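You operate a simulated robot arm through the tools that you are given. There is no shell and no other tool. Be economical: measure what you need, move in short steps, check, and stop when the job is done.

You are at the controls of a simulated two-armed robot. One attempt, no reset.

TASK
On the top of the left motor table, fold the cloth in half and then in half again.

The check looks at the end state, three seconds after you hand in, the way a careful person would. Anything else that was tipped, shoved, dropped, spilled or broken makes it a failure. Flat cloth is picked up by pressing the open fingertips on it (5 to 10 N) and closing them slowly along it; thin cloth reads only 2 to 8 mm in the jaws.

THE ROBOT
Two 7-joint arms with two-finger parallel grippers on one trunk, on a base that drives. Base frame: it is fixed to the floor where the robot stands at the start and does not move with it; the origin is under the middle of the robot, x ahead of it, y to its left, z up. Units: m, rad, N and s.
The left shoulder is at the start at [0.03, 0.119, 0.91], the right one opposite. With the tool pointing down near the work surface each hand reaches from about 0.28 to 0.68 m from the robot's upright axis, wherever it stands, measured 20 degrees to its own side. Places, roughly: top of the left motor table [0.6, 0.1, 0.8]. Payload 3.43 kg a hand.
The TCP of each hand is the grasp point between the finger pads, 0.03 m short of the fingertips. In the tool frame z runs along the fingers and y along their closing line. The gripper opens to 0.094 m. The fingers are 0.028 m wide and 0.01 m thick; the gripper's body (0.05 by 0.096 m) begins 0.055 m behind the TCP.
Orientation is that of the tool frame in the base frame, as a unit quaternion [x, y, z, w]. With the fingers straight down and closing along the base's y, the tool's x points along the base's -x, its y along +y and its z along -z.

THE INTERFACE
- The arms move only by the tool drive_tool. It takes "left_series", "right_series" or both (then of equal length, played together; a hand with none holds still); each is a list of rows, each a list of 3 entries, a list of its own where there are three numbers: the shift along the base's x, y, z in mm, then the turn, a rotation vector about the base's x, y, z in rad, then the gripper command, from -1 (fully open) to 1 (shut), values between in proportion. In form: [[[x, y, z], [wx, wy, wz], fingers], ...]. A call has 1 to 12 rows; each row shifts and turns the commanded pose from where the row before left it. Each row takes 0.2 s and may step no farther than 0.05 m and 0.15 rad from the row before; otherwise, or with a gripper value out of range, the whole call is refused. Where a pose cannot be reached the arm comes as near as it can. A force on the tool above 40 N (or 10 N above the force at the start of the call, whichever is more), or a blocked arm, ends the call early, and 0.2 s more pass. Each finger travels about 0.072 m/s and halts on what it meets, pressing with about 29 N; the grip force reading is that of the motor and also rises with nothing between the fingers. The clock runs only during rows and for 0.2 s after the last one: add rows that do not move to give the fingers time. The reply holds the time, the measured pose of the TCP, the force on the tool along the base axes, the opening and the grip force, in the units named above and with some noise, with the torque about the TCP (base axes, N m) and any sound that the robot's microphone picked up, and new pictures: "show" is both (left out), scene, wrist or none (wrist: the cameras of the hands that moved).
- Cameras (640 x 400 px; columns grow to the right, rows downward): "scene" is now at [0.0253, 0.0112, 1.5931]; the picture's right is [0.19, -0.98, 0.00], its down [-0.91, -0.18, -0.36] and it looks along [0.36, 0.07, -0.93] (base axes); focal length 253 px, centre (320, 200). "left" rides on the left gripper at [0.076, -0.014, -0.102] in its tool frame; the picture's right is [0.18, 0.98, 0.00], its down [-0.75, 0.14, -0.64] and it looks along [-0.63, 0.12, 0.77] (tool axes); focal length 243 px, centre (320, 200). "right" rides on the right gripper at [0.076, 0.014, -0.102] in its tool frame; the picture's right is [-0.18, 0.98, 0.00], its down [-0.75, -0.14, -0.64] and it looks along [-0.63, -0.12, 0.77] (tool axes); focal length 243 px, centre (320, 200). There is no depth. A picture from a camera that has moved, and an enlarged one, comes with that camera's place and axes in the base frame and with its lens.
- raise_lower(by): slides the trunk up (or, below 0, down) by that many m; the arms and the scene camera ride with it, the base frame stays. It gives what a move gives, with no picture.
- drive_base(legs): drives the robot by 1 to 6 legs, each [ahead, turn to the left] in m and rad, along the robot's own axes; the way and the turn of a leg run together, so that a leg with both is an arc; at most 1.5 m and 3.142 rad a leg. The arms and the cameras ride along, it lands a little off, and it stops where it bumps. It gives what a move gives, and a new picture of the scene camera.
- aim_head(pan, tilt): turns the head with the scene camera to pan (to the left, within 2.496 rad either way) and tilt (down, from -0.506 to 1.204), counted from straight ahead of the robot. It gives what a move gives, and a new picture of the scene camera.
- close_up(camera, box): a new picture of the part [left, top, right, bottom] of that camera's present view, enlarged. The clock stands still meanwhile.
- hand_in(): hands the job in; it is judged then, once.

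Work in short steps. Places have to be worked out from the pictures, the camera data and where the tool is seen: move nearer, look again, correct. Check each grasp and each placing, and mend what went wrong. You have 120 turns and 260 pictures in all, those below and enlarged ones among them. Open the grippers and draw the arms clear of the work before you hand the job in, unless the task says otherwise; then end with one line.

The tools are called after ">>>" as a command line: name --argument value ..., lists and objects as JSON in quotes. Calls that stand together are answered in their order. drive_tool: Moves the arms, as the interface text tells. Its arguments: {"type":"object","properties":{"left_series":{"type":"array","items":{"type":"array"}},"right_series":{"type":"array","items":{"type":"array"}},"show":{"type":"string","enum":["both","scene","wrist","none"]}},"required":[]} The other tools are called the same way: raise_lower (by) slides the trunk up or down; drive_base (legs) drives the base; aim_head (pan, tilt) turns the head that bears the scene camera; close_up (camera, box) takes an enlarged picture of a part of a camera's view; hand_in () hands the job in.

At the start:

```text
time: 0.0
left_tool_pos: [0.4213, 0.0854, 0.9534]
left_tool_rot: [0.0, 1.0, 0.0, 0.0]
left_ft_force: [0.1, -0.3, -0.1]
left_wrist_torque: [0.01, 0.01, -0.03]
left_opening: 0.0941
left_grasp_force: 0.1
right_tool_pos: [0.4133, -0.3003, 0.8999]
right_tool_rot: [-0.001, 1.0, -0.001, 0.0]
right_ft_force: [0.6, 0.3, -0.4]
right_wrist_torque: [0.02, -0.02, -0.02]
right_opening: 0.094
right_grasp_force: 0.1
trunk travel left (down, up): [-0.175, 0.235]
robot x, y, heading: [0.0003, -0.0019, 0.001]
head pan, tilt: [0.194, 1.201]
```

scene: 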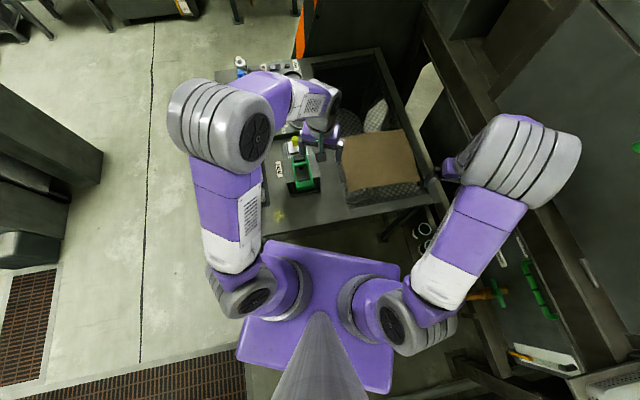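
right: 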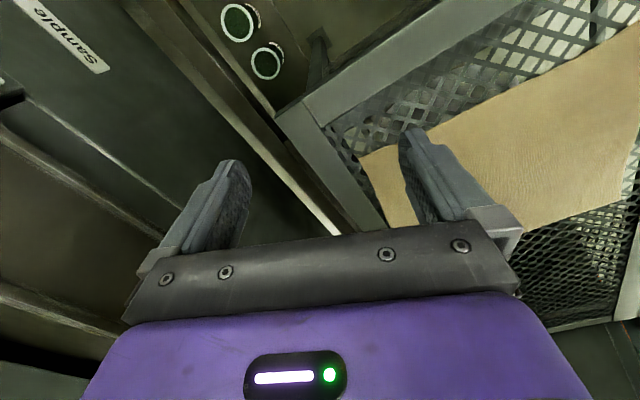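
left: 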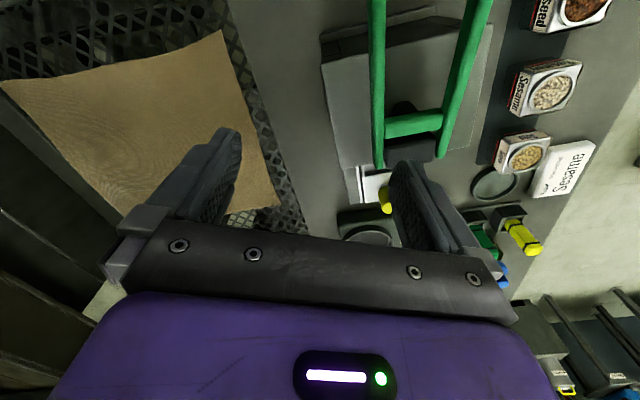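

I see a tan cloth on the mesh part of the table between the two hands. I'll enlarge the scene view to measure its corners.

>>> close_up --camera "scene" --box '[240, 50, 460, 230]'

>>> close_up --camera "left" --box '[0, 0, 400, 250]'

```text
2.22 times, centred on (350, 140) of scene
camera zoom: at [0.0253, 0.0112, 1.5931], right [0.19, -0.98, 0.0], down [-0.91, -0.18, -0.36], along [0.36, 0.07, -0.93], focal length 563 px, centre (253, 333)
```

zoom: 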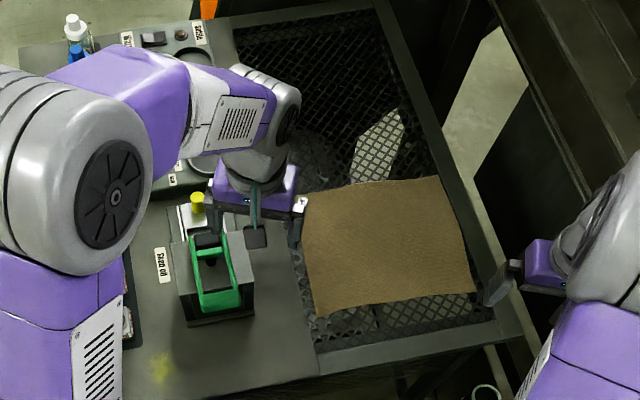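

```text
1.60 times, centred on (200, 125) of left
camera zoom: at [0.3439, 0.0721, 1.0555], right [-0.18, 0.98, 0.0], down [0.75, 0.14, 0.64], along [0.63, 0.12, -0.77], focal length 388 px, centre (512, 320)
```

zoom: 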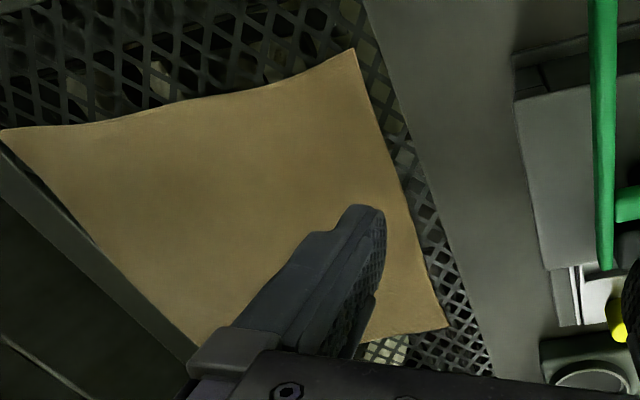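

The cloth is about 0.26 × 0.22 m. Its near-left corner is around (0.384, -0.015), and it is turned about 20°. I plan to fold the far edge toward the near edge using both hands. First I'll bring the hands high above the far corners and turn them so they close along the short side.

>>> drive_tool --left_series '[[[15, -5, 0], [0, 0, -0.137], 0], [[15, -5, 0], [0, 0, -0.137], 0], [[15, -5, 0], [0, 0, -0.137], 0], [[15, -5, 0], [0, 0, -0.137], 0], [[15, -5, 0], [0, 0, -0.137], 0], [[15, -5, 0], [0, 0, -0.137], 0], [[15, -5, 0], [0, 0, -0.137], 0], [[15, -5, 0], [0, 0, -0.137], 0], [[15, -5, 0], [0, 0, -0.137], 0], [[0, 0, 0], [0, 0, 0], 0]]' --right_series '[[[24, 13, 6], [0, 0, -0.137], 0], [[24, 13, 6], [0, 0, -0.137], 0], [[24, 13, 6], [0, 0, -0.137], 0], [[24, 13, 6], [0, 0, -0.137], 0], [[24, 13, 6], [0, 0, -0.137], 0], [[24, 13, 6], [0, 0, -0.137], 0], [[24, 13, 6], [0, 0, -0.137], 0], [[24, 13, 6], [0, 0, -0.137], 0], [[24, 13, 6], [0, 0, -0.137], 0], [[0, 0, 0], [0, 0, 0], 0]]'

```text
time: 2.2
left_tool_pos: [0.5552, 0.0413, 0.9534]
left_tool_rot: [0.578, 0.816, 0.001, 0.0]
left_ft_force: [0.2, -0.6, 0.4]
left_wrist_torque: [0.01, -0.05, 0.04]
left_opening: 0.0471
left_grasp_force: 0.1
right_tool_pos: [0.6303, -0.1845, 0.9546]
right_tool_rot: [0.58, 0.815, 0.0, 0.0]
right_ft_force: [1.1, -0.2, 0.0]
right_wrist_torque: [-0.03, -0.02, 0.0]
right_opening: 0.0471
right_grasp_force: 0.0
trunk travel left (down, up): [-0.175, 0.235]
robot x, y, heading: [0.0027, -0.0, 0.005]
head pan, tilt: [0.194, 1.201]
camera scene: at [0.0244, 0.0114, 1.5931], right [0.19, -0.98, 0.0], down [-0.91, -0.18, -0.36], along [0.36, 0.07, -0.93], focal length 253 px, centre (320, 200)
camera right: at [0.6184, -0.1073, 1.0557], right [0.99, 0.15, 0.0], down [0.12, -0.76, 0.64], along [0.1, -0.63, -0.77], focal length 243 px, centre (320, 200)
camera left: at [0.5157, 0.1099, 1.0551], right [0.87, 0.5, 0.0], down [0.38, -0.66, 0.64], along [0.32, -0.56, -0.77], focal length 243 px, centre (320, 200)
```

scene: 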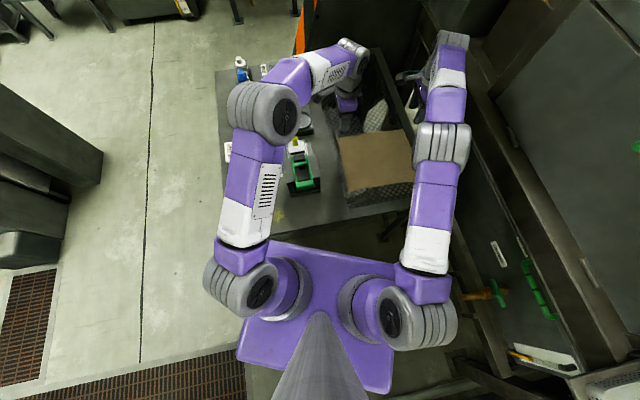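
right: 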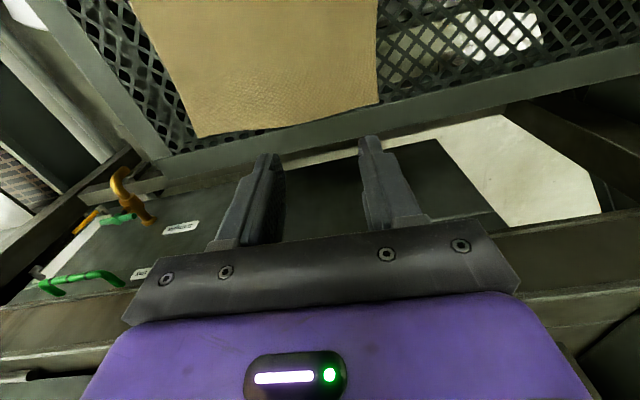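
left: 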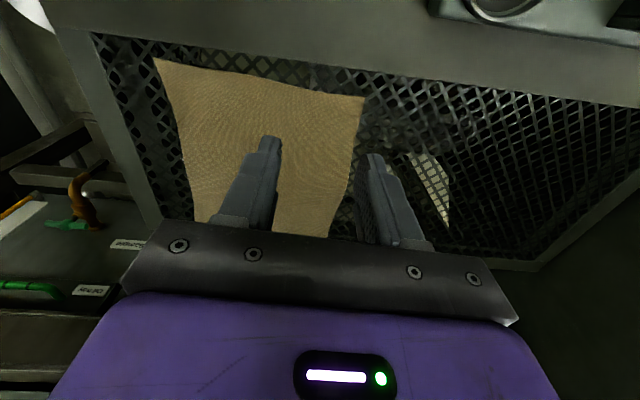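

Both wrist cameras put the far corners at about FL (0.601, 0.060) and FR (0.696, -0.186). I'll lower both hands to z = 0.85 above the grasp points just inside those corners, then check.

>>> drive_tool --left_series '[[[8, -3.3, -26], [0, 0, 0], 0.3], [[8, -3.3, -26], [0, 0, 0], 0.3], [[8, -3.3, -26], [0, 0, 0], 0.3], [[8, -3.3, -26], [0, 0, 0], 0.3], [[0, 0, 0], [0, 0, 0], 0.3]]' --right_series '[[[8.7, 3.6, -26], [0, 0, 0], 0.3], [[8.7, 3.6, -26], [0, 0, 0], 0.3], [[8.7, 3.6, -26], [0, 0, 0], 0.3], [[8.7, 3.6, -26], [0, 0, 0], 0.3], [[0, 0, 0], [0, 0, 0], 0.3]]'

```text
time: 3.4
left_tool_pos: [0.5882, 0.0281, 0.85]
left_tool_rot: [0.578, 0.816, 0.0, -0.001]
left_ft_force: [-0.4, 0.5, 0.3]
left_wrist_torque: [0.02, -0.01, -0.01]
left_opening: 0.033
left_grasp_force: 0.0
right_tool_pos: [0.6517, -0.1695, 0.8572]
right_tool_rot: [0.578, 0.816, 0.0, 0.001]
right_ft_force: [-0.1, 0.9, 0.5]
right_wrist_torque: [0.01, -0.03, 0.02]
right_opening: 0.033
right_grasp_force: 0.0
right hand out of reach, approached as far as the arm can: row 4
trunk travel left (down, up): [-0.175, 0.235]
robot x, y, heading: [-0.0008, -0.001, 0.005]
head pan, tilt: [0.194, 1.201]
camera scene: at [0.0252, 0.0112, 1.5931], right [0.19, -0.98, 0.0], down [-0.91, -0.18, -0.36], along [0.36, 0.07, -0.93], focal length 253 px, centre (320, 200)
camera right: at [0.6406, -0.0927, 0.9592], right [0.99, 0.15, 0.0], down [0.12, -0.76, 0.64], along [0.1, -0.63, -0.77], focal length 243 px, centre (320, 200)
camera left: at [0.5485, 0.0958, 0.952], right [0.87, 0.5, 0.0], down [0.38, -0.66, 0.64], along [0.32, -0.56, -0.77], focal length 243 px, centre (320, 200)
```

scene: 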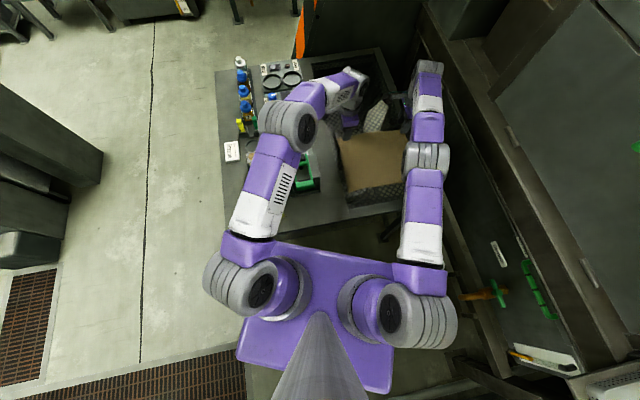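
right: 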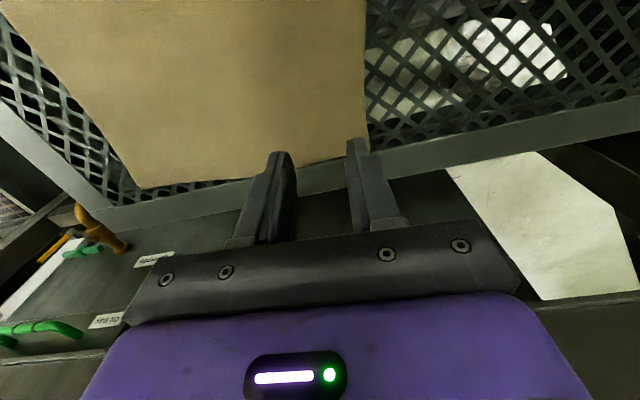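
left: 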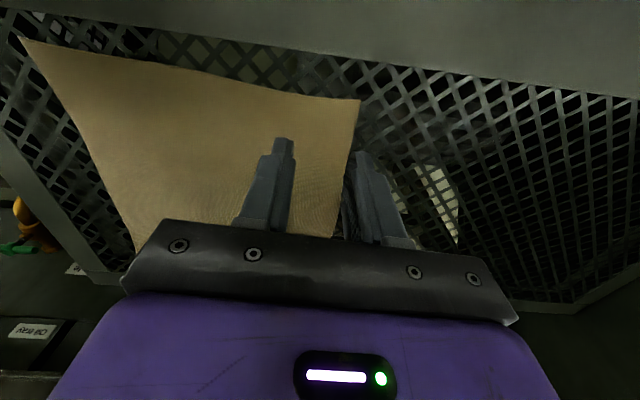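

The right arm is at the limit of its reach, so I'll lift both hands and turn the base left by about 0.3 rad. That brings the right shoulder forward and lines the robot up with the table.

>>> drive_tool --left_series '[[[-10, -5, 43], [0, 0, 0], 0.3], [[-10, -5, 43], [0, 0, 0], 0.3], [[-10, -5, 43], [0, 0, 0], 0.3]]' --right_series '[[[-25, -5, 40], [0, 0, 0], 0.3], [[-25, -5, 40], [0, 0, 0], 0.3], [[-25, -5, 40], [0, 0, 0], 0.3]]' --show "none"

>>> drive_base --legs '[[0, 0.3]]'

```text
time: 4.2
left_tool_pos: [0.5545, 0.0109, 0.9787]
left_tool_rot: [0.579, 0.815, 0.0, 0.001]
left_ft_force: [-0.7, -0.4, 0.0]
left_wrist_torque: [0.01, 0.01, -0.01]
left_opening: 0.0329
left_grasp_force: 0.1
right_tool_pos: [0.5746, -0.188, 0.9791]
right_tool_rot: [0.578, 0.816, 0.0, 0.001]
right_ft_force: [-0.5, 0.0, 0.3]
right_wrist_torque: [-0.01, -0.03, 0.01]
right_opening: 0.0327
right_grasp_force: 0.1
trunk travel left (down, up): [-0.175, 0.235]
robot x, y, heading: [0.0007, -0.0026, 0.003]
head pan, tilt: [0.194, 1.201]
```

```text
time: 5.6
left_tool_pos: [0.529, 0.1752, 0.9773]
left_tool_rot: [0.45, 0.893, -0.001, 0.0]
left_ft_force: [0.4, -0.6, -1.0]
left_wrist_torque: [-0.02, -0.01, 0.02]
left_opening: 0.0332
left_grasp_force: 0.1
right_tool_pos: [0.6049, -0.0065, 0.9795]
right_tool_rot: [0.449, 0.894, 0.0, -0.001]
right_ft_force: [0.2, -0.2, -0.6]
right_wrist_torque: [0.01, 0.0, -0.01]
right_opening: 0.0331
right_grasp_force: 0.2
trunk travel left (down, up): [-0.175, 0.235]
robot x, y, heading: [0.0005, -0.0007, 0.3]
head pan, tilt: [0.194, 1.201]
camera scene: at [0.0209, 0.0189, 1.5931], right [0.47, -0.88, 0.0], down [-0.82, -0.44, -0.36], along [0.32, 0.17, -0.93], focal length 253 px, centre (320, 200)
```

scene: 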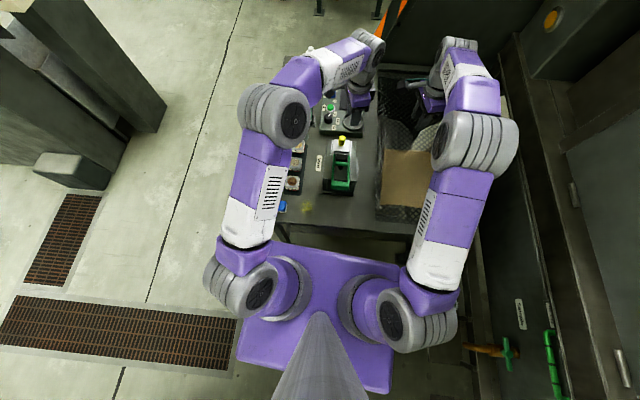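

The turn went as planned, so I'll bring the hands back over the two far corner grasp points.

>>> drive_tool --left_series '[[[11.6, -29.4, -10], [0, 0, -0.058], 0.3], [[11.6, -29.4, -10], [0, 0, -0.058], 0.3], [[11.6, -29.4, -29], [0, 0, -0.058], 0.3], [[11.6, -29.4, -29], [0, 0, -0.058], 0.3], [[11.6, -29.4, -29], [0, 0, -0.058], 0.3], [[0, 0, 0], [0, 0, 0], 0.3]]' --right_series '[[[12, -32.7, -10], [0, 0, -0.058], 0.3], [[12, -32.7, -10], [0, 0, -0.058], 0.3], [[12, -32.7, -29], [0, 0, -0.058], 0.3], [[12, -32.7, -29], [0, 0, -0.058], 0.3], [[12, -32.7, -29], [0, 0, -0.058], 0.3], [[0, 0, 0], [0, 0, 0], 0.3]]'

```text
time: 7.0
left_tool_pos: [0.5816, 0.0276, 0.8716]
left_tool_rot: [0.574, 0.819, 0.0, 0.0]
left_ft_force: [0.4, -0.9, 0.0]
left_wrist_torque: [0.0, 0.03, 0.0]
left_opening: 0.0331
left_grasp_force: 0.0
left hand out of reach, approached as far as the arm can: row 5
right_tool_pos: [0.6652, -0.1681, 0.8732]
right_tool_rot: [0.574, 0.819, 0.0, 0.0]
right_ft_force: [0.3, 0.3, 0.6]
right_wrist_torque: [0.01, 0.0, 0.03]
right_opening: 0.0327
right_grasp_force: 0.1
trunk travel left (down, up): [-0.175, 0.235]
robot x, y, heading: [-0.0005, -0.0009, 0.305]
head pan, tilt: [0.194, 1.201]
camera scene: at [0.0201, 0.0191, 1.5932], right [0.47, -0.88, 0.0], down [-0.82, -0.44, -0.36], along [0.32, 0.17, -0.93], focal length 253 px, centre (320, 200)
camera right: at [0.652, -0.092, 0.9746], right [0.99, 0.16, 0.0], down [0.12, -0.76, 0.64], along [0.11, -0.63, -0.77], focal length 243 px, centre (320, 200)
camera left: at [0.5411, 0.0947, 0.9748], right [0.86, 0.51, 0.0], down [0.39, -0.66, 0.64], along [0.33, -0.55, -0.77], focal length 243 px, centre (320, 200)
```

scene: 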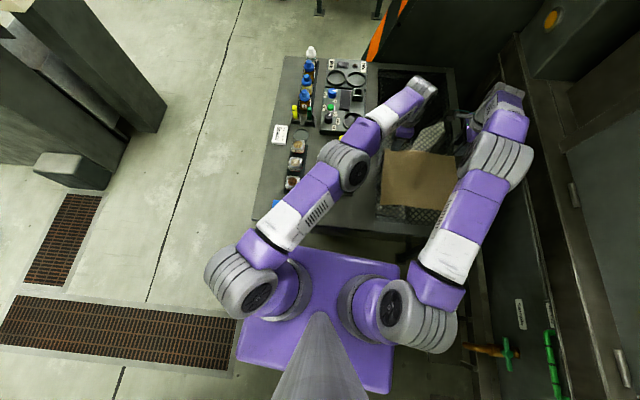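
right: 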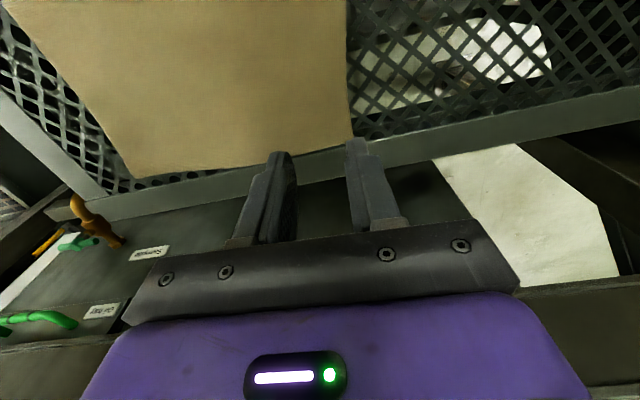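
left: 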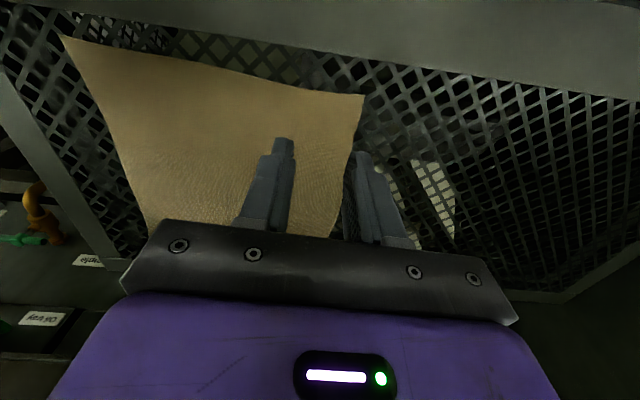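

Now the left arm is just short. Raising the trunk should level the shoulders with the wrists and add reach, so I'll do that and then turn back slightly.

>>> raise_lower --by 0.1

>>> drive_base --legs '[[0.03, -0.1]]'

```text
time: 8.3
left_tool_pos: [0.582, 0.0256, 0.9725]
left_tool_rot: [0.573, 0.819, -0.001, 0.0]
left_ft_force: [0.1, 0.7, 0.2]
left_wrist_torque: [0.0, 0.0, -0.03]
left_opening: 0.0327
left_grasp_force: 0.1
right_tool_pos: [0.665, -0.1711, 0.9728]
right_tool_rot: [0.574, 0.819, 0.0, 0.0]
right_ft_force: [-0.8, 0.0, -0.1]
right_wrist_torque: [0.01, 0.0, -0.01]
right_opening: 0.0327
right_grasp_force: 0.0
trunk travel left (down, up): [-0.275, 0.135]
robot x, y, heading: [0.0005, -0.0013, 0.302]
head pan, tilt: [0.194, 1.201]
```

```text
time: 9.2
left_tool_pos: [0.6108, -0.0251, 0.9718]
left_tool_rot: [0.613, 0.79, 0.001, -0.001]
left_ft_force: [0.2, -1.5, 0.0]
left_wrist_torque: [0.02, 0.0, -0.01]
left_opening: 0.0327
left_grasp_force: 0.0
right_tool_pos: [0.6746, -0.2286, 0.9721]
right_tool_rot: [0.614, 0.79, 0.0, 0.001]
right_ft_force: [0.1, -0.4, -0.1]
right_wrist_torque: [-0.01, 0.01, -0.02]
right_opening: 0.033
right_grasp_force: 0.1
trunk travel left (down, up): [-0.275, 0.135]
robot x, y, heading: [0.0306, 0.0079, 0.201]
head pan, tilt: [0.194, 1.201]
camera scene: at [0.0527, 0.0225, 1.6931], right [0.38, -0.92, 0.0], down [-0.86, -0.36, -0.36], along [0.33, 0.14, -0.93], focal length 253 px, centre (320, 200)
```

scene: 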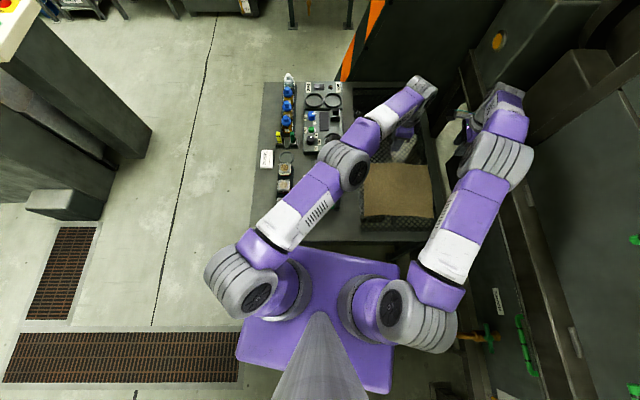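

The base drove forward freely. I'll re-aim both hands over the grasp points.

>>> drive_tool --left_series '[[[-8, 17.7, -20], [0, 0, 0.033], 0.3], [[-8, 17.7, -40], [0, 0, 0.033], 0.3], [[-8, 17.7, -42], [0, 0, 0.033], 0.3], [[0, 0, 0], [0, 0, 0], 0.3]]' --right_series '[[[-3.3, 19.5, -20], [0, 0, 0.033], 0.3], [[-3.3, 19.5, -40], [0, 0, 0.033], 0.3], [[-3.3, 19.5, -42], [0, 0, 0.033], 0.3], [[0, 0, 0], [0, 0, 0], 0.3]]'

```text
time: 10.2
left_tool_pos: [0.5869, 0.0287, 0.8711]
left_tool_rot: [0.573, 0.82, 0.0, 0.0]
left_ft_force: [-0.9, 0.4, -0.4]
left_wrist_torque: [0.05, 0.0, 0.01]
left_opening: 0.0329
left_grasp_force: 0.0
right_tool_pos: [0.6643, -0.1697, 0.8691]
right_tool_rot: [0.573, 0.819, 0.001, 0.0]
right_ft_force: [-0.3, -0.7, -1.0]
right_wrist_torque: [-0.01, 0.03, -0.02]
right_opening: 0.033
right_grasp_force: 0.1
trunk travel left (down, up): [-0.275, 0.135]
robot x, y, heading: [0.031, 0.0072, 0.201]
head pan, tilt: [0.194, 1.201]
camera scene: at [0.051, 0.0226, 1.6932], right [0.38, -0.92, 0.0], down [-0.86, -0.36, -0.36], along [0.33, 0.14, -0.93], focal length 253 px, centre (320, 200)
camera right: at [0.6508, -0.0929, 0.9715], right [0.99, 0.16, 0.0], down [0.12, -0.76, 0.64], along [0.1, -0.63, -0.77], focal length 243 px, centre (320, 200)
camera left: at [0.5466, 0.0949, 0.9737], right [0.86, 0.51, 0.0], down [0.39, -0.66, 0.64], along [0.33, -0.55, -0.77], focal length 243 px, centre (320, 200)
```

scene: 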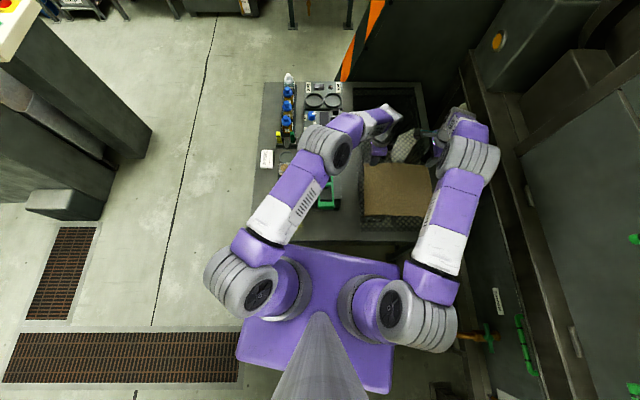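
right: 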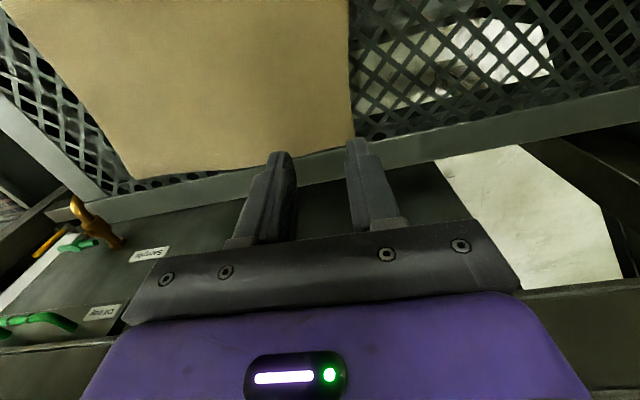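
left: 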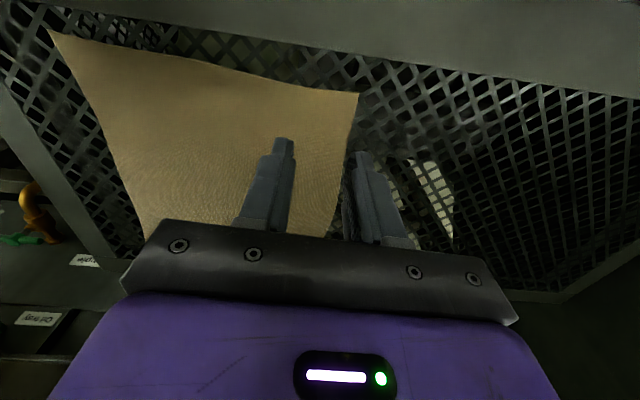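

From this height the corners come out in the same places, with z about 0.78. I'll lower the hands to just above the cloth and then press in small steps.

>>> drive_tool --left_series '[[[0, 0, -25], [0, 0, 0], 0.3], [[0, 0, -18], [0, 0, 0], 0.3], [[0, 0, -5], [0, 0, 0], 0.3]]' --right_series '[[[0, 0, -25], [0, 0, 0], 0.3], [[0, 0, -18], [0, 0, 0], 0.3], [[0, 0, -4], [0, 0, 0], 0.3]]' --show "wrist"

```text
time: 11.0
left_tool_pos: [0.5878, 0.0296, 0.823]
left_tool_rot: [0.574, 0.819, 0.0, 0.0]
left_ft_force: [-0.1, 0.1, 0.0]
left_wrist_torque: [0.01, -0.02, 0.0]
left_opening: 0.0329
left_grasp_force: 0.1
right_tool_pos: [0.663, -0.169, 0.8232]
right_tool_rot: [0.574, 0.819, 0.0, 0.0]
right_ft_force: [0.4, 0.4, 0.1]
right_wrist_torque: [0.0, 0.0, 0.02]
right_opening: 0.0329
right_grasp_force: 0.1
trunk travel left (down, up): [-0.275, 0.135]
robot x, y, heading: [0.0324, 0.01, 0.203]
head pan, tilt: [0.194, 1.201]
camera right: at [0.6506, -0.0927, 0.9245], right [0.99, 0.16, 0.0], down [0.12, -0.76, 0.64], along [0.1, -0.63, -0.77], focal length 243 px, centre (320, 200)
camera left: at [0.5474, 0.0965, 0.9253], right [0.86, 0.51, 0.0], down [0.39, -0.66, 0.64], along [0.33, -0.55, -0.77], focal length 243 px, centre (320, 200)
```

right: 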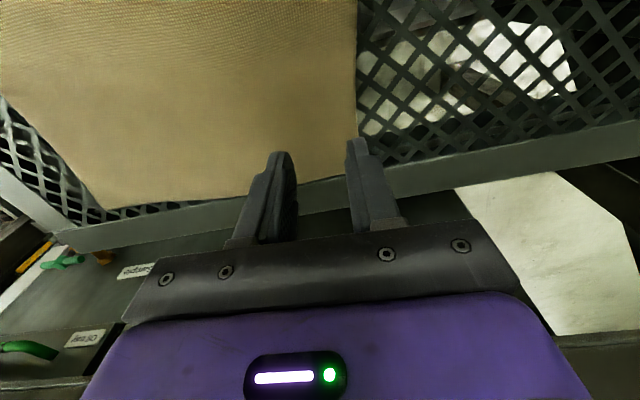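
left: 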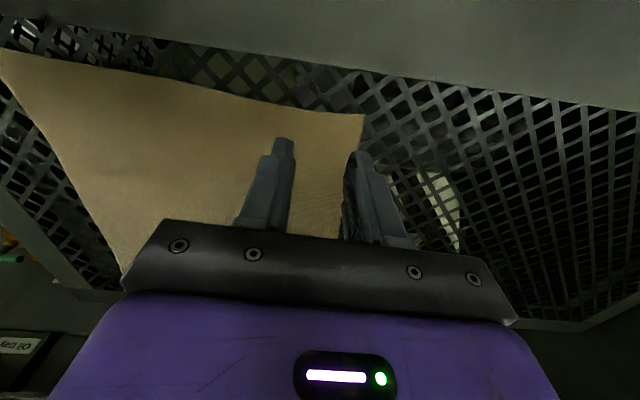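

The outer fingertips sit almost exactly on the cloth edge. I'll shift both hands 4 mm inward and lower them slowly until they touch.

>>> drive_tool --left_series '[[[-3.8, -1.4, 0], [0, 0, 0], 0.3], [[0, 0, -5], [0, 0, 0], 0.3], [[0, 0, -4], [0, 0, 0], 0.3], [[0, 0, -3], [0, 0, 0], 0.3]]' --right_series '[[[-3.8, -1.4, 0], [0, 0, 0], 0.3], [[0, 0, -5], [0, 0, 0], 0.3], [[0, 0, -4], [0, 0, 0], 0.3], [[0, 0, -3], [0, 0, 0], 0.3]]' --show "none"

```text
time: 12.0
left_tool_pos: [0.5834, 0.0265, 0.81]
left_tool_rot: [0.575, 0.818, 0.0, 0.0]
left_ft_force: [-0.2, -0.5, -0.3]
left_wrist_torque: [0.02, -0.02, 0.0]
left_opening: 0.0327
left_grasp_force: 0.0
right_tool_pos: [0.6597, -0.1708, 0.8097]
right_tool_rot: [0.574, 0.819, 0.0, -0.001]
right_ft_force: [-0.3, 0.2, -0.4]
right_wrist_torque: [0.0, 0.02, 0.0]
right_opening: 0.0333
right_grasp_force: 0.0
trunk travel left (down, up): [-0.275, 0.135]
robot x, y, heading: [0.0276, 0.0074, 0.202]
head pan, tilt: [0.194, 1.201]
```

The hands haven't touched yet at 0.81, so I'll keep going down in small steps.

>>> drive_tool --left_series '[[[0, 0, -2], [0, 0, 0], 0.3], [[0, 0, -2], [0, 0, 0], 0.3]]' --right_series '[[[0, 0, -2], [0, 0, 0], 0.3], [[0, 0, -2], [0, 0, 0], 0.3]]' --show "wrist"

```text
time: 12.6
left_tool_pos: [0.5825, 0.0288, 0.806]
left_tool_rot: [0.575, 0.818, 0.001, 0.001]
left_ft_force: [-0.1, -0.1, -0.2]
left_wrist_torque: [0.01, -0.03, -0.01]
left_opening: 0.0328
left_grasp_force: 0.0
right_tool_pos: [0.6581, -0.1705, 0.8082]
right_tool_rot: [0.574, 0.819, 0.0, -0.001]
right_ft_force: [-0.5, -1.2, 0.6]
right_wrist_torque: [-0.01, 0.04, 0.01]
right_opening: 0.033
right_grasp_force: 0.0
trunk travel left (down, up): [-0.275, 0.135]
robot x, y, heading: [0.0292, 0.0042, 0.201]
head pan, tilt: [0.194, 1.201]
camera right: at [0.6467, -0.0939, 0.9088], right [0.99, 0.16, 0.0], down [0.12, -0.76, 0.64], along [0.1, -0.63, -0.77], focal length 243 px, centre (320, 200)
camera left: at [0.5428, 0.0953, 0.9086], right [0.86, 0.51, 0.0], down [0.39, -0.66, 0.64], along [0.33, -0.55, -0.77], focal length 243 px, centre (320, 200)
```

right: 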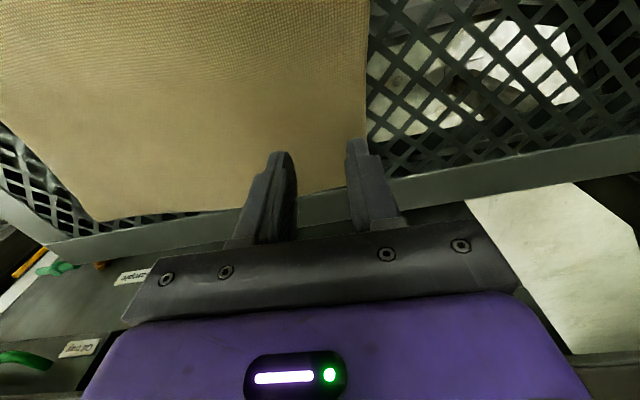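
left: 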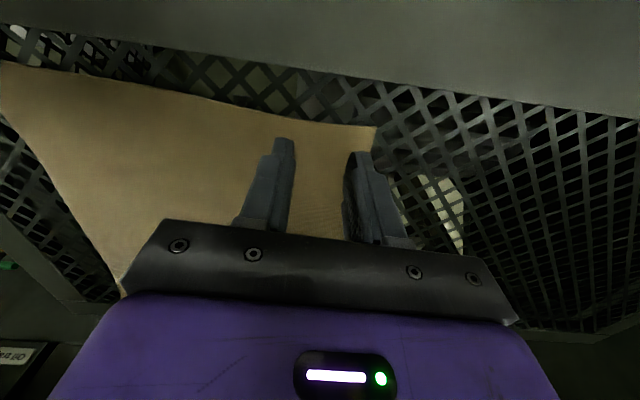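

The edges are now about 8–10 mm beyond the outer fingers, which is good. I'll continue down.

>>> drive_tool --left_series '[[[0, 0, -2], [0, 0, 0], 0.3], [[0, 0, -2], [0, 0, 0], 0.3], [[0, 0, -2], [0, 0, 0], 0.3]]' --right_series '[[[0, 0, -2], [0, 0, 0], 0.3], [[0, 0, -2], [0, 0, 0], 0.3], [[0, 0, -2], [0, 0, 0], 0.3]]' --show "none"

```text
time: 13.4
left_tool_pos: [0.5833, 0.0273, 0.7988]
left_tool_rot: [0.574, 0.819, 0.0, 0.0]
left_ft_force: [-0.6, 0.2, 1.3]
left_wrist_torque: [0.06, 0.0, 0.0]
left_opening: 0.0331
left_grasp_force: 0.2
right_tool_pos: [0.6604, -0.171, 0.8013]
right_tool_rot: [0.574, 0.819, 0.0, 0.0]
right_ft_force: [0.4, -0.6, -0.4]
right_wrist_torque: [0.01, 0.0, 0.0]
right_opening: 0.033
right_grasp_force: 0.0
trunk travel left (down, up): [-0.275, 0.135]
robot x, y, heading: [0.0312, 0.005, 0.204]
head pan, tilt: [0.194, 1.201]
```

The left hand reads 1.3 N, which looks like first contact. I'll keep pressing in small steps.

>>> drive_tool --left_series '[[[0, 0, -1.5], [0, 0, 0], 0.3], [[0, 0, 0], [0, 0, 0], 0.3]]' --right_series '[[[0, 0, -2], [0, 0, 0], 0.3], [[0, 0, -1], [0, 0, 0], 0.3]]' --show "none"

```text
time: 14.0
left_tool_pos: [0.5824, 0.028, 0.798]
left_tool_rot: [0.575, 0.819, 0.0, 0.0]
left_ft_force: [-0.2, 0.5, 0.0]
left_wrist_torque: [-0.02, 0.0, 0.03]
left_opening: 0.0328
left_grasp_force: 0.1
right_tool_pos: [0.6607, -0.1701, 0.7991]
right_tool_rot: [0.574, 0.819, 0.0, 0.0]
right_ft_force: [0.0, 0.8, 0.8]
right_wrist_torque: [-0.02, 0.0, 0.02]
right_opening: 0.033
right_grasp_force: 0.1
trunk travel left (down, up): [-0.275, 0.135]
robot x, y, heading: [0.0286, 0.0087, 0.202]
head pan, tilt: [0.194, 1.201]
```

There is still no firm contact, so I'll go further down and look.

>>> drive_tool --left_series '[[[0, 0, -1.5], [0, 0, 0], 0.3], [[0, 0, -1.5], [0, 0, 0], 0.3]]' --right_series '[[[0, 0, -1.5], [0, 0, 0], 0.3], [[0, 0, -1.5], [0, 0, 0], 0.3]]' --show "wrist"

```text
time: 14.6
left_tool_pos: [0.5818, 0.0273, 0.7949]
left_tool_rot: [0.575, 0.818, -0.001, 0.0]
left_ft_force: [0.4, 0.7, 0.3]
left_wrist_torque: [-0.02, 0.0, -0.02]
left_opening: 0.033
left_grasp_force: 0.0
right_tool_pos: [0.6602, -0.1714, 0.7951]
right_tool_rot: [0.574, 0.819, 0.0, 0.0]
right_ft_force: [-0.8, 0.0, -0.1]
right_wrist_torque: [0.05, 0.03, -0.01]
right_opening: 0.0327
right_grasp_force: 0.1
trunk travel left (down, up): [-0.275, 0.135]
robot x, y, heading: [0.0327, 0.0065, 0.2]
head pan, tilt: [0.194, 1.201]
camera right: at [0.6474, -0.0939, 0.8968], right [0.99, 0.16, 0.0], down [0.12, -0.76, 0.64], along [0.1, -0.63, -0.77], focal length 243 px, centre (320, 200)
camera left: at [0.5428, 0.0953, 0.8981], right [0.86, 0.51, 0.0], down [0.39, -0.66, 0.64], along [0.33, -0.55, -0.77], focal length 243 px, centre (320, 200)
```

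right: 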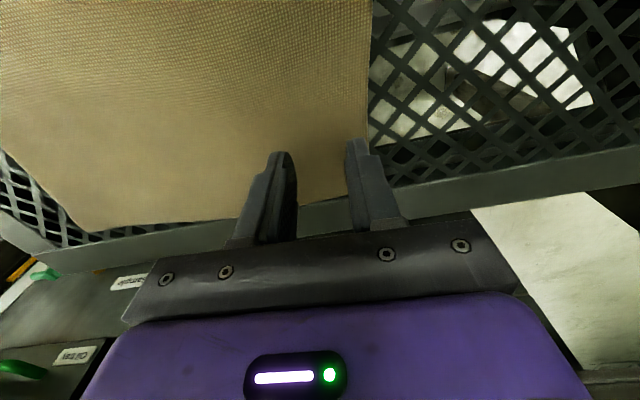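
left: 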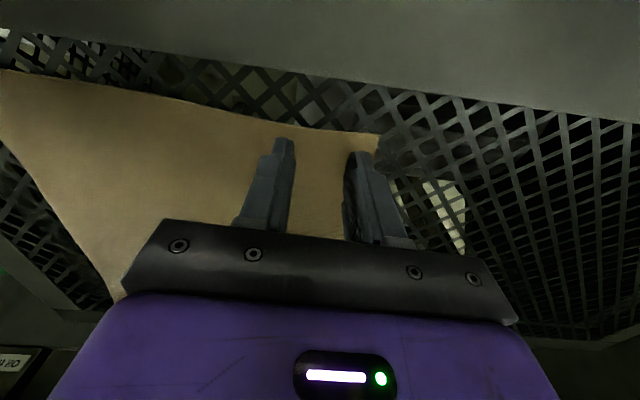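

Triangulating the corner again gives a cloth height of about 0.76–0.765, so contact should come within a few millimetres.

>>> drive_tool --left_series '[[[0, 0, -1.5], [0, 0, 0], 0.3], [[0, 0, -1.5], [0, 0, 0], 0.3]]' --right_series '[[[0, 0, -1.5], [0, 0, 0], 0.3], [[0, 0, -1.5], [0, 0, 0], 0.3]]' --show "none"

>>> drive_tool --left_series '[[[0, 0, -1.5], [0, 0, 0], 0.3], [[0, 0, -1], [0, 0, 0], 0.3]]' --right_series '[[[0, 0, -1.5], [0, 0, 0], 0.3], [[0, 0, -1], [0, 0, 0], 0.3]]' --show "none"

```text
time: 15.2
left_tool_pos: [0.5823, 0.0278, 0.7922]
left_tool_rot: [0.575, 0.818, 0.0, 0.0]
left_ft_force: [-0.5, 0.1, 0.7]
left_wrist_torque: [-0.03, -0.01, -0.01]
left_opening: 0.0331
left_grasp_force: 0.1
right_tool_pos: [0.6596, -0.1695, 0.7927]
right_tool_rot: [0.574, 0.819, 0.0, 0.001]
right_ft_force: [-0.6, -0.2, 0.5]
right_wrist_torque: [0.02, 0.01, -0.01]
right_opening: 0.0329
right_grasp_force: 0.0
trunk travel left (down, up): [-0.275, 0.135]
robot x, y, heading: [0.0299, 0.009, 0.199]
head pan, tilt: [0.194, 1.201]
```

```text
time: 15.8
left_tool_pos: [0.5827, 0.0275, 0.7918]
left_tool_rot: [0.574, 0.819, 0.001, 0.001]
left_ft_force: [1.5, 0.0, 6.5]
left_wrist_torque: [0.03, 0.0, 0.01]
left_opening: 0.0328
left_grasp_force: 0.1
right_tool_pos: [0.6607, -0.1716, 0.7911]
right_tool_rot: [0.574, 0.819, 0.0, 0.001]
right_ft_force: [0.2, -1.3, 6.7]
right_wrist_torque: [0.04, -0.04, -0.02]
right_opening: 0.0327
right_grasp_force: 0.0
trunk travel left (down, up): [-0.275, 0.135]
robot x, y, heading: [0.0272, 0.0062, 0.2]
head pan, tilt: [0.194, 1.201]
```

Both hands now press at about 6.5 N. I'll close the fingers slowly.

>>> drive_tool --left_series '[[[0, 0, 0], [0, 0, 0], 0.37], [[0, 0, 0], [0, 0, 0], 0.44], [[0, 0, 0], [0, 0, 0], 0.51], [[0, 0, 0], [0, 0, 0], 0.58], [[0, 0, 0], [0, 0, 0], 0.65], [[0, 0, 0], [0, 0, 0], 0.72], [[0, 0, 0], [0, 0, 0], 0.79], [[0, 0, 0], [0, 0, 0], 0.86], [[0, 0, 0], [0, 0, 0], 0.93], [[0, 0, 0], [0, 0, 0], 1], [[0, 0, 0], [0, 0, 0], 1]]' --right_series '[[[0, 0, 0], [0, 0, 0], 0.37], [[0, 0, 0], [0, 0, 0], 0.44], [[0, 0, 0], [0, 0, 0], 0.51], [[0, 0, 0], [0, 0, 0], 0.58], [[0, 0, 0], [0, 0, 0], 0.65], [[0, 0, 0], [0, 0, 0], 0.72], [[0, 0, 0], [0, 0, 0], 0.79], [[0, 0, 0], [0, 0, 0], 0.86], [[0, 0, 0], [0, 0, 0], 0.93], [[0, 0, 0], [0, 0, 0], 1], [[0, 0, 0], [0, 0, 0], 1]]' --show "wrist"

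```text
time: 18.2
left_tool_pos: [0.5809, 0.0274, 0.7903]
left_tool_rot: [0.575, 0.818, 0.0, 0.001]
left_ft_force: [1.1, -1.0, 16.3]
left_wrist_torque: [0.04, -0.06, 0.02]
left_opening: 0.0069
left_grasp_force: 28.6
right_tool_pos: [0.6596, -0.1704, 0.7921]
right_tool_rot: [0.575, 0.818, 0.0, 0.001]
right_ft_force: [1.5, 0.4, 12.8]
right_wrist_torque: [0.07, -0.08, 0.01]
right_opening: 0.0023
right_grasp_force: 29.2
trunk travel left (down, up): [-0.275, 0.135]
robot x, y, heading: [0.0318, 0.0101, 0.203]
head pan, tilt: [0.194, 1.201]
camera right: at [0.6457, -0.0932, 0.893], right [0.99, 0.16, 0.0], down [0.12, -0.76, 0.64], along [0.11, -0.63, -0.77], focal length 243 px, centre (320, 200)
camera left: at [0.5408, 0.095, 0.8938], right [0.86, 0.51, 0.0], down [0.39, -0.66, 0.64], along [0.33, -0.55, -0.77], focal length 243 px, centre (320, 200)
```

right: 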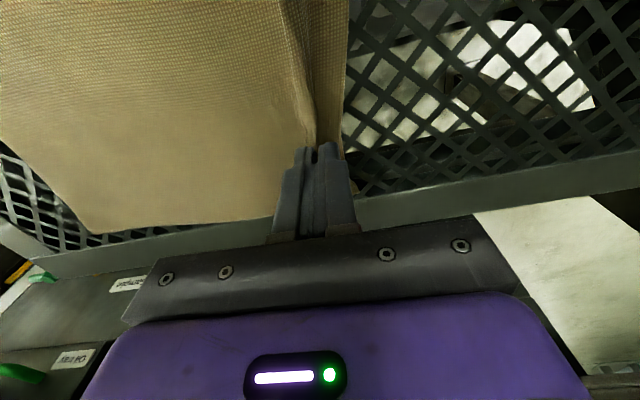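
left: 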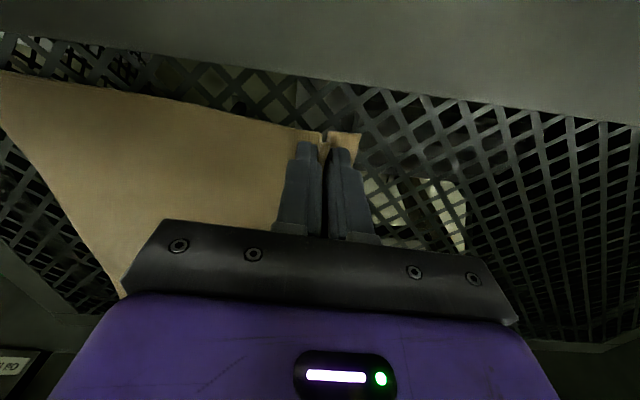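

Both hands pinched cloth (2.3 and 6.9 mm), but each leaves a loose flap of about 10 mm at the edge that would fold under. I'd rather hold the edge itself, so I'll reopen in place, which spreads the cloth flat again, and lift slightly to look.

>>> drive_tool --left_series '[[[0, 0, 0], [0, 0, 0], 0.8], [[0, 0, 0], [0, 0, 0], 0.6], [[0, 0, 0], [0, 0, 0], 0.45], [[0, 0, 0], [0, 0, 0], 0.3], [[0, 0, 5], [0, 0, 0], 0.3], [[0, 0, 10], [0, 0, 0], 0.3]]' --right_series '[[[0, 0, 0], [0, 0, 0], 0.8], [[0, 0, 0], [0, 0, 0], 0.6], [[0, 0, 0], [0, 0, 0], 0.45], [[0, 0, 0], [0, 0, 0], 0.3], [[0, 0, 5], [0, 0, 0], 0.3], [[0, 0, 10], [0, 0, 0], 0.3]]' --show "wrist"

```text
time: 19.6
left_tool_pos: [0.581, 0.0274, 0.8033]
left_tool_rot: [0.575, 0.818, -0.001, -0.001]
left_ft_force: [0.4, 0.1, 0.2]
left_wrist_torque: [0.0, -0.01, -0.04]
left_opening: 0.033
left_grasp_force: 0.0
right_tool_pos: [0.6593, -0.1694, 0.8058]
right_tool_rot: [0.573, 0.82, 0.0, 0.001]
right_ft_force: [0.3, 0.3, -1.1]
right_wrist_torque: [0.0, -0.03, 0.0]
right_opening: 0.0328
right_grasp_force: 0.1
trunk travel left (down, up): [-0.275, 0.135]
robot x, y, heading: [0.0271, 0.0062, 0.2]
head pan, tilt: [0.194, 1.201]
camera right: at [0.6461, -0.0932, 0.9064], right [0.99, 0.16, 0.0], down [0.12, -0.76, 0.64], along [0.1, -0.63, -0.77], focal length 243 px, centre (320, 200)
camera left: at [0.5418, 0.0955, 0.9066], right [0.86, 0.51, 0.0], down [0.39, -0.66, 0.64], along [0.33, -0.55, -0.77], focal length 243 px, centre (320, 200)
```

right: 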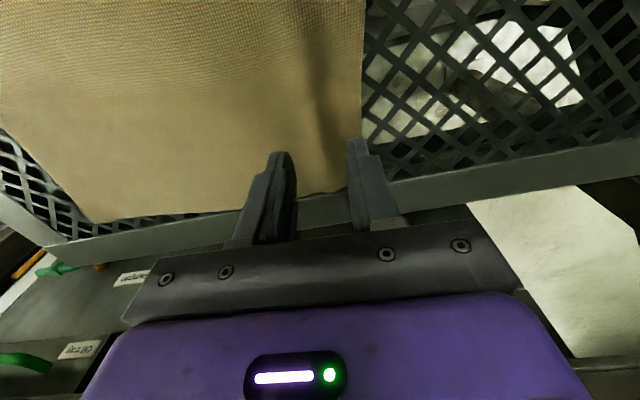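
left: 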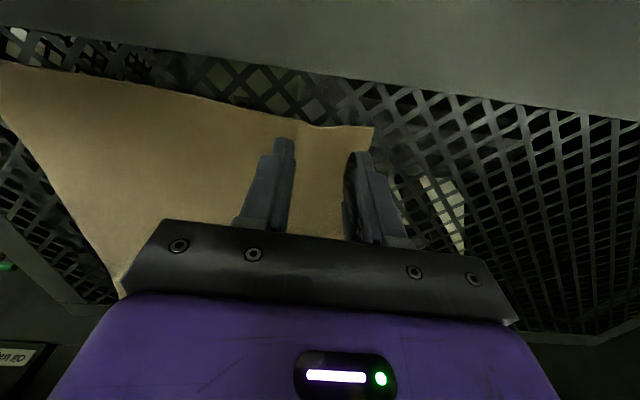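

Opened, the cloth lies flat again. I'll shift both hands outward so the outer finger lands just beyond the edge and the inner finger on the cloth, then press again.

>>> drive_tool --left_series '[[[17, 6.2, 0], [0, 0, 0], 0.3], [[0, 0, -6], [0, 0, 0], 0.3], [[0, 0, -4], [0, 0, 0], 0.3]]' --right_series '[[[11.8, 4.3, 0], [0, 0, 0], 0.3], [[0, 0, -6], [0, 0, 0], 0.3], [[0, 0, -4], [0, 0, 0], 0.3]]' --show "wrist"

```text
time: 20.4
left_tool_pos: [0.6011, 0.0354, 0.7943]
left_tool_rot: [0.573, 0.819, 0.001, 0.001]
left_ft_force: [-0.3, -0.9, -0.5]
left_wrist_torque: [0.01, 0.0, 0.01]
left_opening: 0.0329
left_grasp_force: 0.0
right_tool_pos: [0.6714, -0.1657, 0.7933]
right_tool_rot: [0.574, 0.819, 0.0, 0.0]
right_ft_force: [-0.1, -0.8, -0.9]
right_wrist_torque: [0.0, 0.0, 0.0]
right_opening: 0.033
right_grasp_force: 0.0
trunk travel left (down, up): [-0.275, 0.135]
robot x, y, heading: [0.0299, 0.0078, 0.204]
head pan, tilt: [0.194, 1.201]
camera right: at [0.6595, -0.089, 0.8964], right [0.99, 0.16, 0.0], down [0.12, -0.76, 0.64], along [0.1, -0.63, -0.77], focal length 243 px, centre (320, 200)
camera left: at [0.5603, 0.1018, 0.8968], right [0.86, 0.51, 0.0], down [0.39, -0.66, 0.64], along [0.33, -0.55, -0.77], focal length 243 px, centre (320, 200)
```

right: 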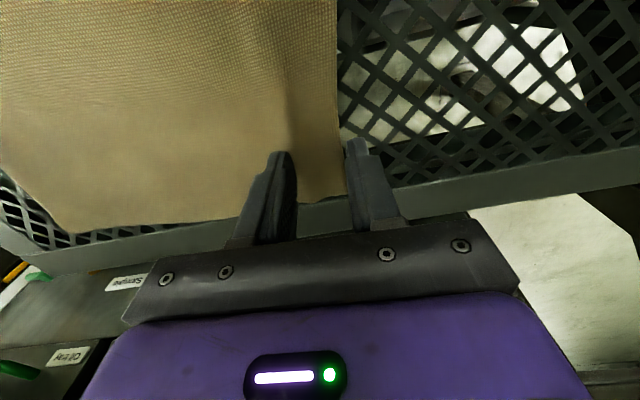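
left: 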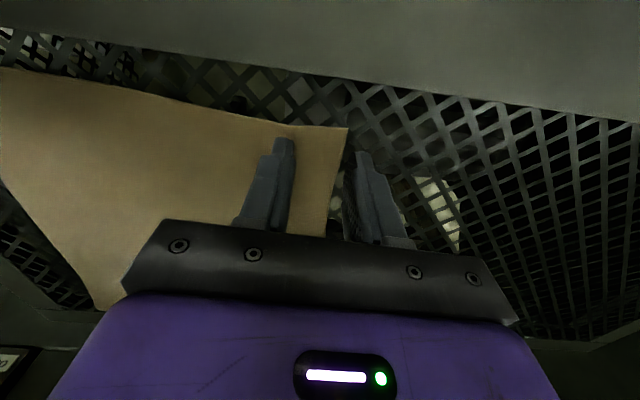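

The placement is good: the edges sit between the fingers. I'll press down until I read about 7 N.

>>> drive_tool --left_series '[[[0, 0, -2], [0, 0, 0], 0.3], [[0, 0, -1.5], [0, 0, 0], 0.3]]' --right_series '[[[0, 0, -2], [0, 0, 0], 0.3], [[0, 0, -1.5], [0, 0, 0], 0.3]]' --show "none"

```text
time: 21.0
left_tool_pos: [0.5995, 0.0351, 0.7918]
left_tool_rot: [0.574, 0.819, 0.001, 0.001]
left_ft_force: [0.2, 0.0, 2.9]
left_wrist_torque: [0.05, 0.08, -0.01]
left_opening: 0.033
left_grasp_force: 0.1
right_tool_pos: [0.6721, -0.166, 0.7916]
right_tool_rot: [0.574, 0.819, -0.001, 0.0]
right_ft_force: [-0.1, 0.9, 0.5]
right_wrist_torque: [-0.02, 0.01, 0.0]
right_opening: 0.0329
right_grasp_force: 0.1
trunk travel left (down, up): [-0.275, 0.135]
robot x, y, heading: [0.0292, 0.0087, 0.203]
head pan, tilt: [0.194, 1.201]
```

I'll press slightly more and then close slowly, as before.

>>> drive_tool --left_series '[[[0, 0, -1], [0, 0, 0], 0.3], [[0, 0, 0], [0, 0, 0], 0.37], [[0, 0, 0], [0, 0, 0], 0.44], [[0, 0, 0], [0, 0, 0], 0.51], [[0, 0, 0], [0, 0, 0], 0.58], [[0, 0, 0], [0, 0, 0], 0.65], [[0, 0, 0], [0, 0, 0], 0.72], [[0, 0, 0], [0, 0, 0], 0.79], [[0, 0, 0], [0, 0, 0], 0.86], [[0, 0, 0], [0, 0, 0], 0.93], [[0, 0, 0], [0, 0, 0], 1], [[0, 0, 0], [0, 0, 0], 1]]' --right_series '[[[0, 0, -1.8], [0, 0, 0], 0.3], [[0, 0, 0], [0, 0, 0], 0.37], [[0, 0, 0], [0, 0, 0], 0.44], [[0, 0, 0], [0, 0, 0], 0.51], [[0, 0, 0], [0, 0, 0], 0.58], [[0, 0, 0], [0, 0, 0], 0.65], [[0, 0, 0], [0, 0, 0], 0.72], [[0, 0, 0], [0, 0, 0], 0.79], [[0, 0, 0], [0, 0, 0], 0.86], [[0, 0, 0], [0, 0, 0], 0.93], [[0, 0, 0], [0, 0, 0], 1], [[0, 0, 0], [0, 0, 0], 1]]' --show "wrist"

```text
time: 23.6
left_tool_pos: [0.5982, 0.0345, 0.7906]
left_tool_rot: [0.574, 0.819, 0.0, 0.001]
left_ft_force: [-0.6, -2.4, 11.3]
left_wrist_torque: [0.01, 0.12, 0.01]
left_opening: 0.0025
left_grasp_force: 29.3
right_tool_pos: [0.67, -0.1662, 0.7916]
right_tool_rot: [0.574, 0.819, 0.0, 0.002]
right_ft_force: [-2.6, -0.2, 12.8]
right_wrist_torque: [-0.06, 0.14, -0.02]
right_opening: 0.0026
right_grasp_force: 29.4
trunk travel left (down, up): [-0.275, 0.135]
robot x, y, heading: [0.0297, 0.0049, 0.198]
head pan, tilt: [0.194, 1.201]
camera right: at [0.6577, -0.0898, 0.8928], right [0.99, 0.16, 0.0], down [0.12, -0.76, 0.64], along [0.11, -0.63, -0.77], focal length 243 px, centre (320, 200)
camera left: at [0.5583, 0.1017, 0.8938], right [0.86, 0.51, 0.0], down [0.39, -0.66, 0.64], along [0.33, -0.55, -0.77], focal length 243 px, centre (320, 200)
```

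right: 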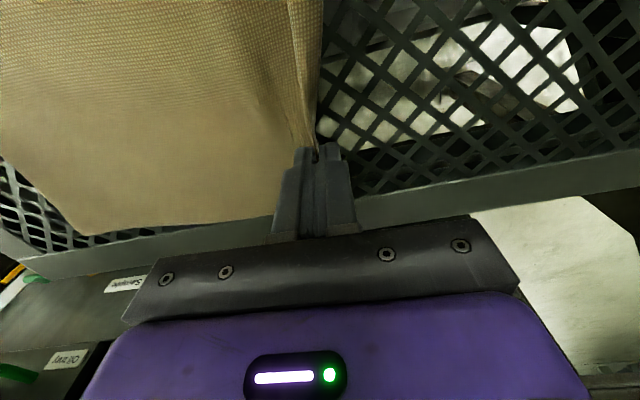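
left: 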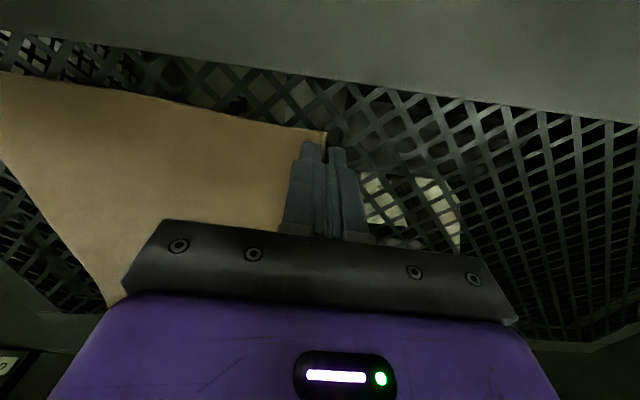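

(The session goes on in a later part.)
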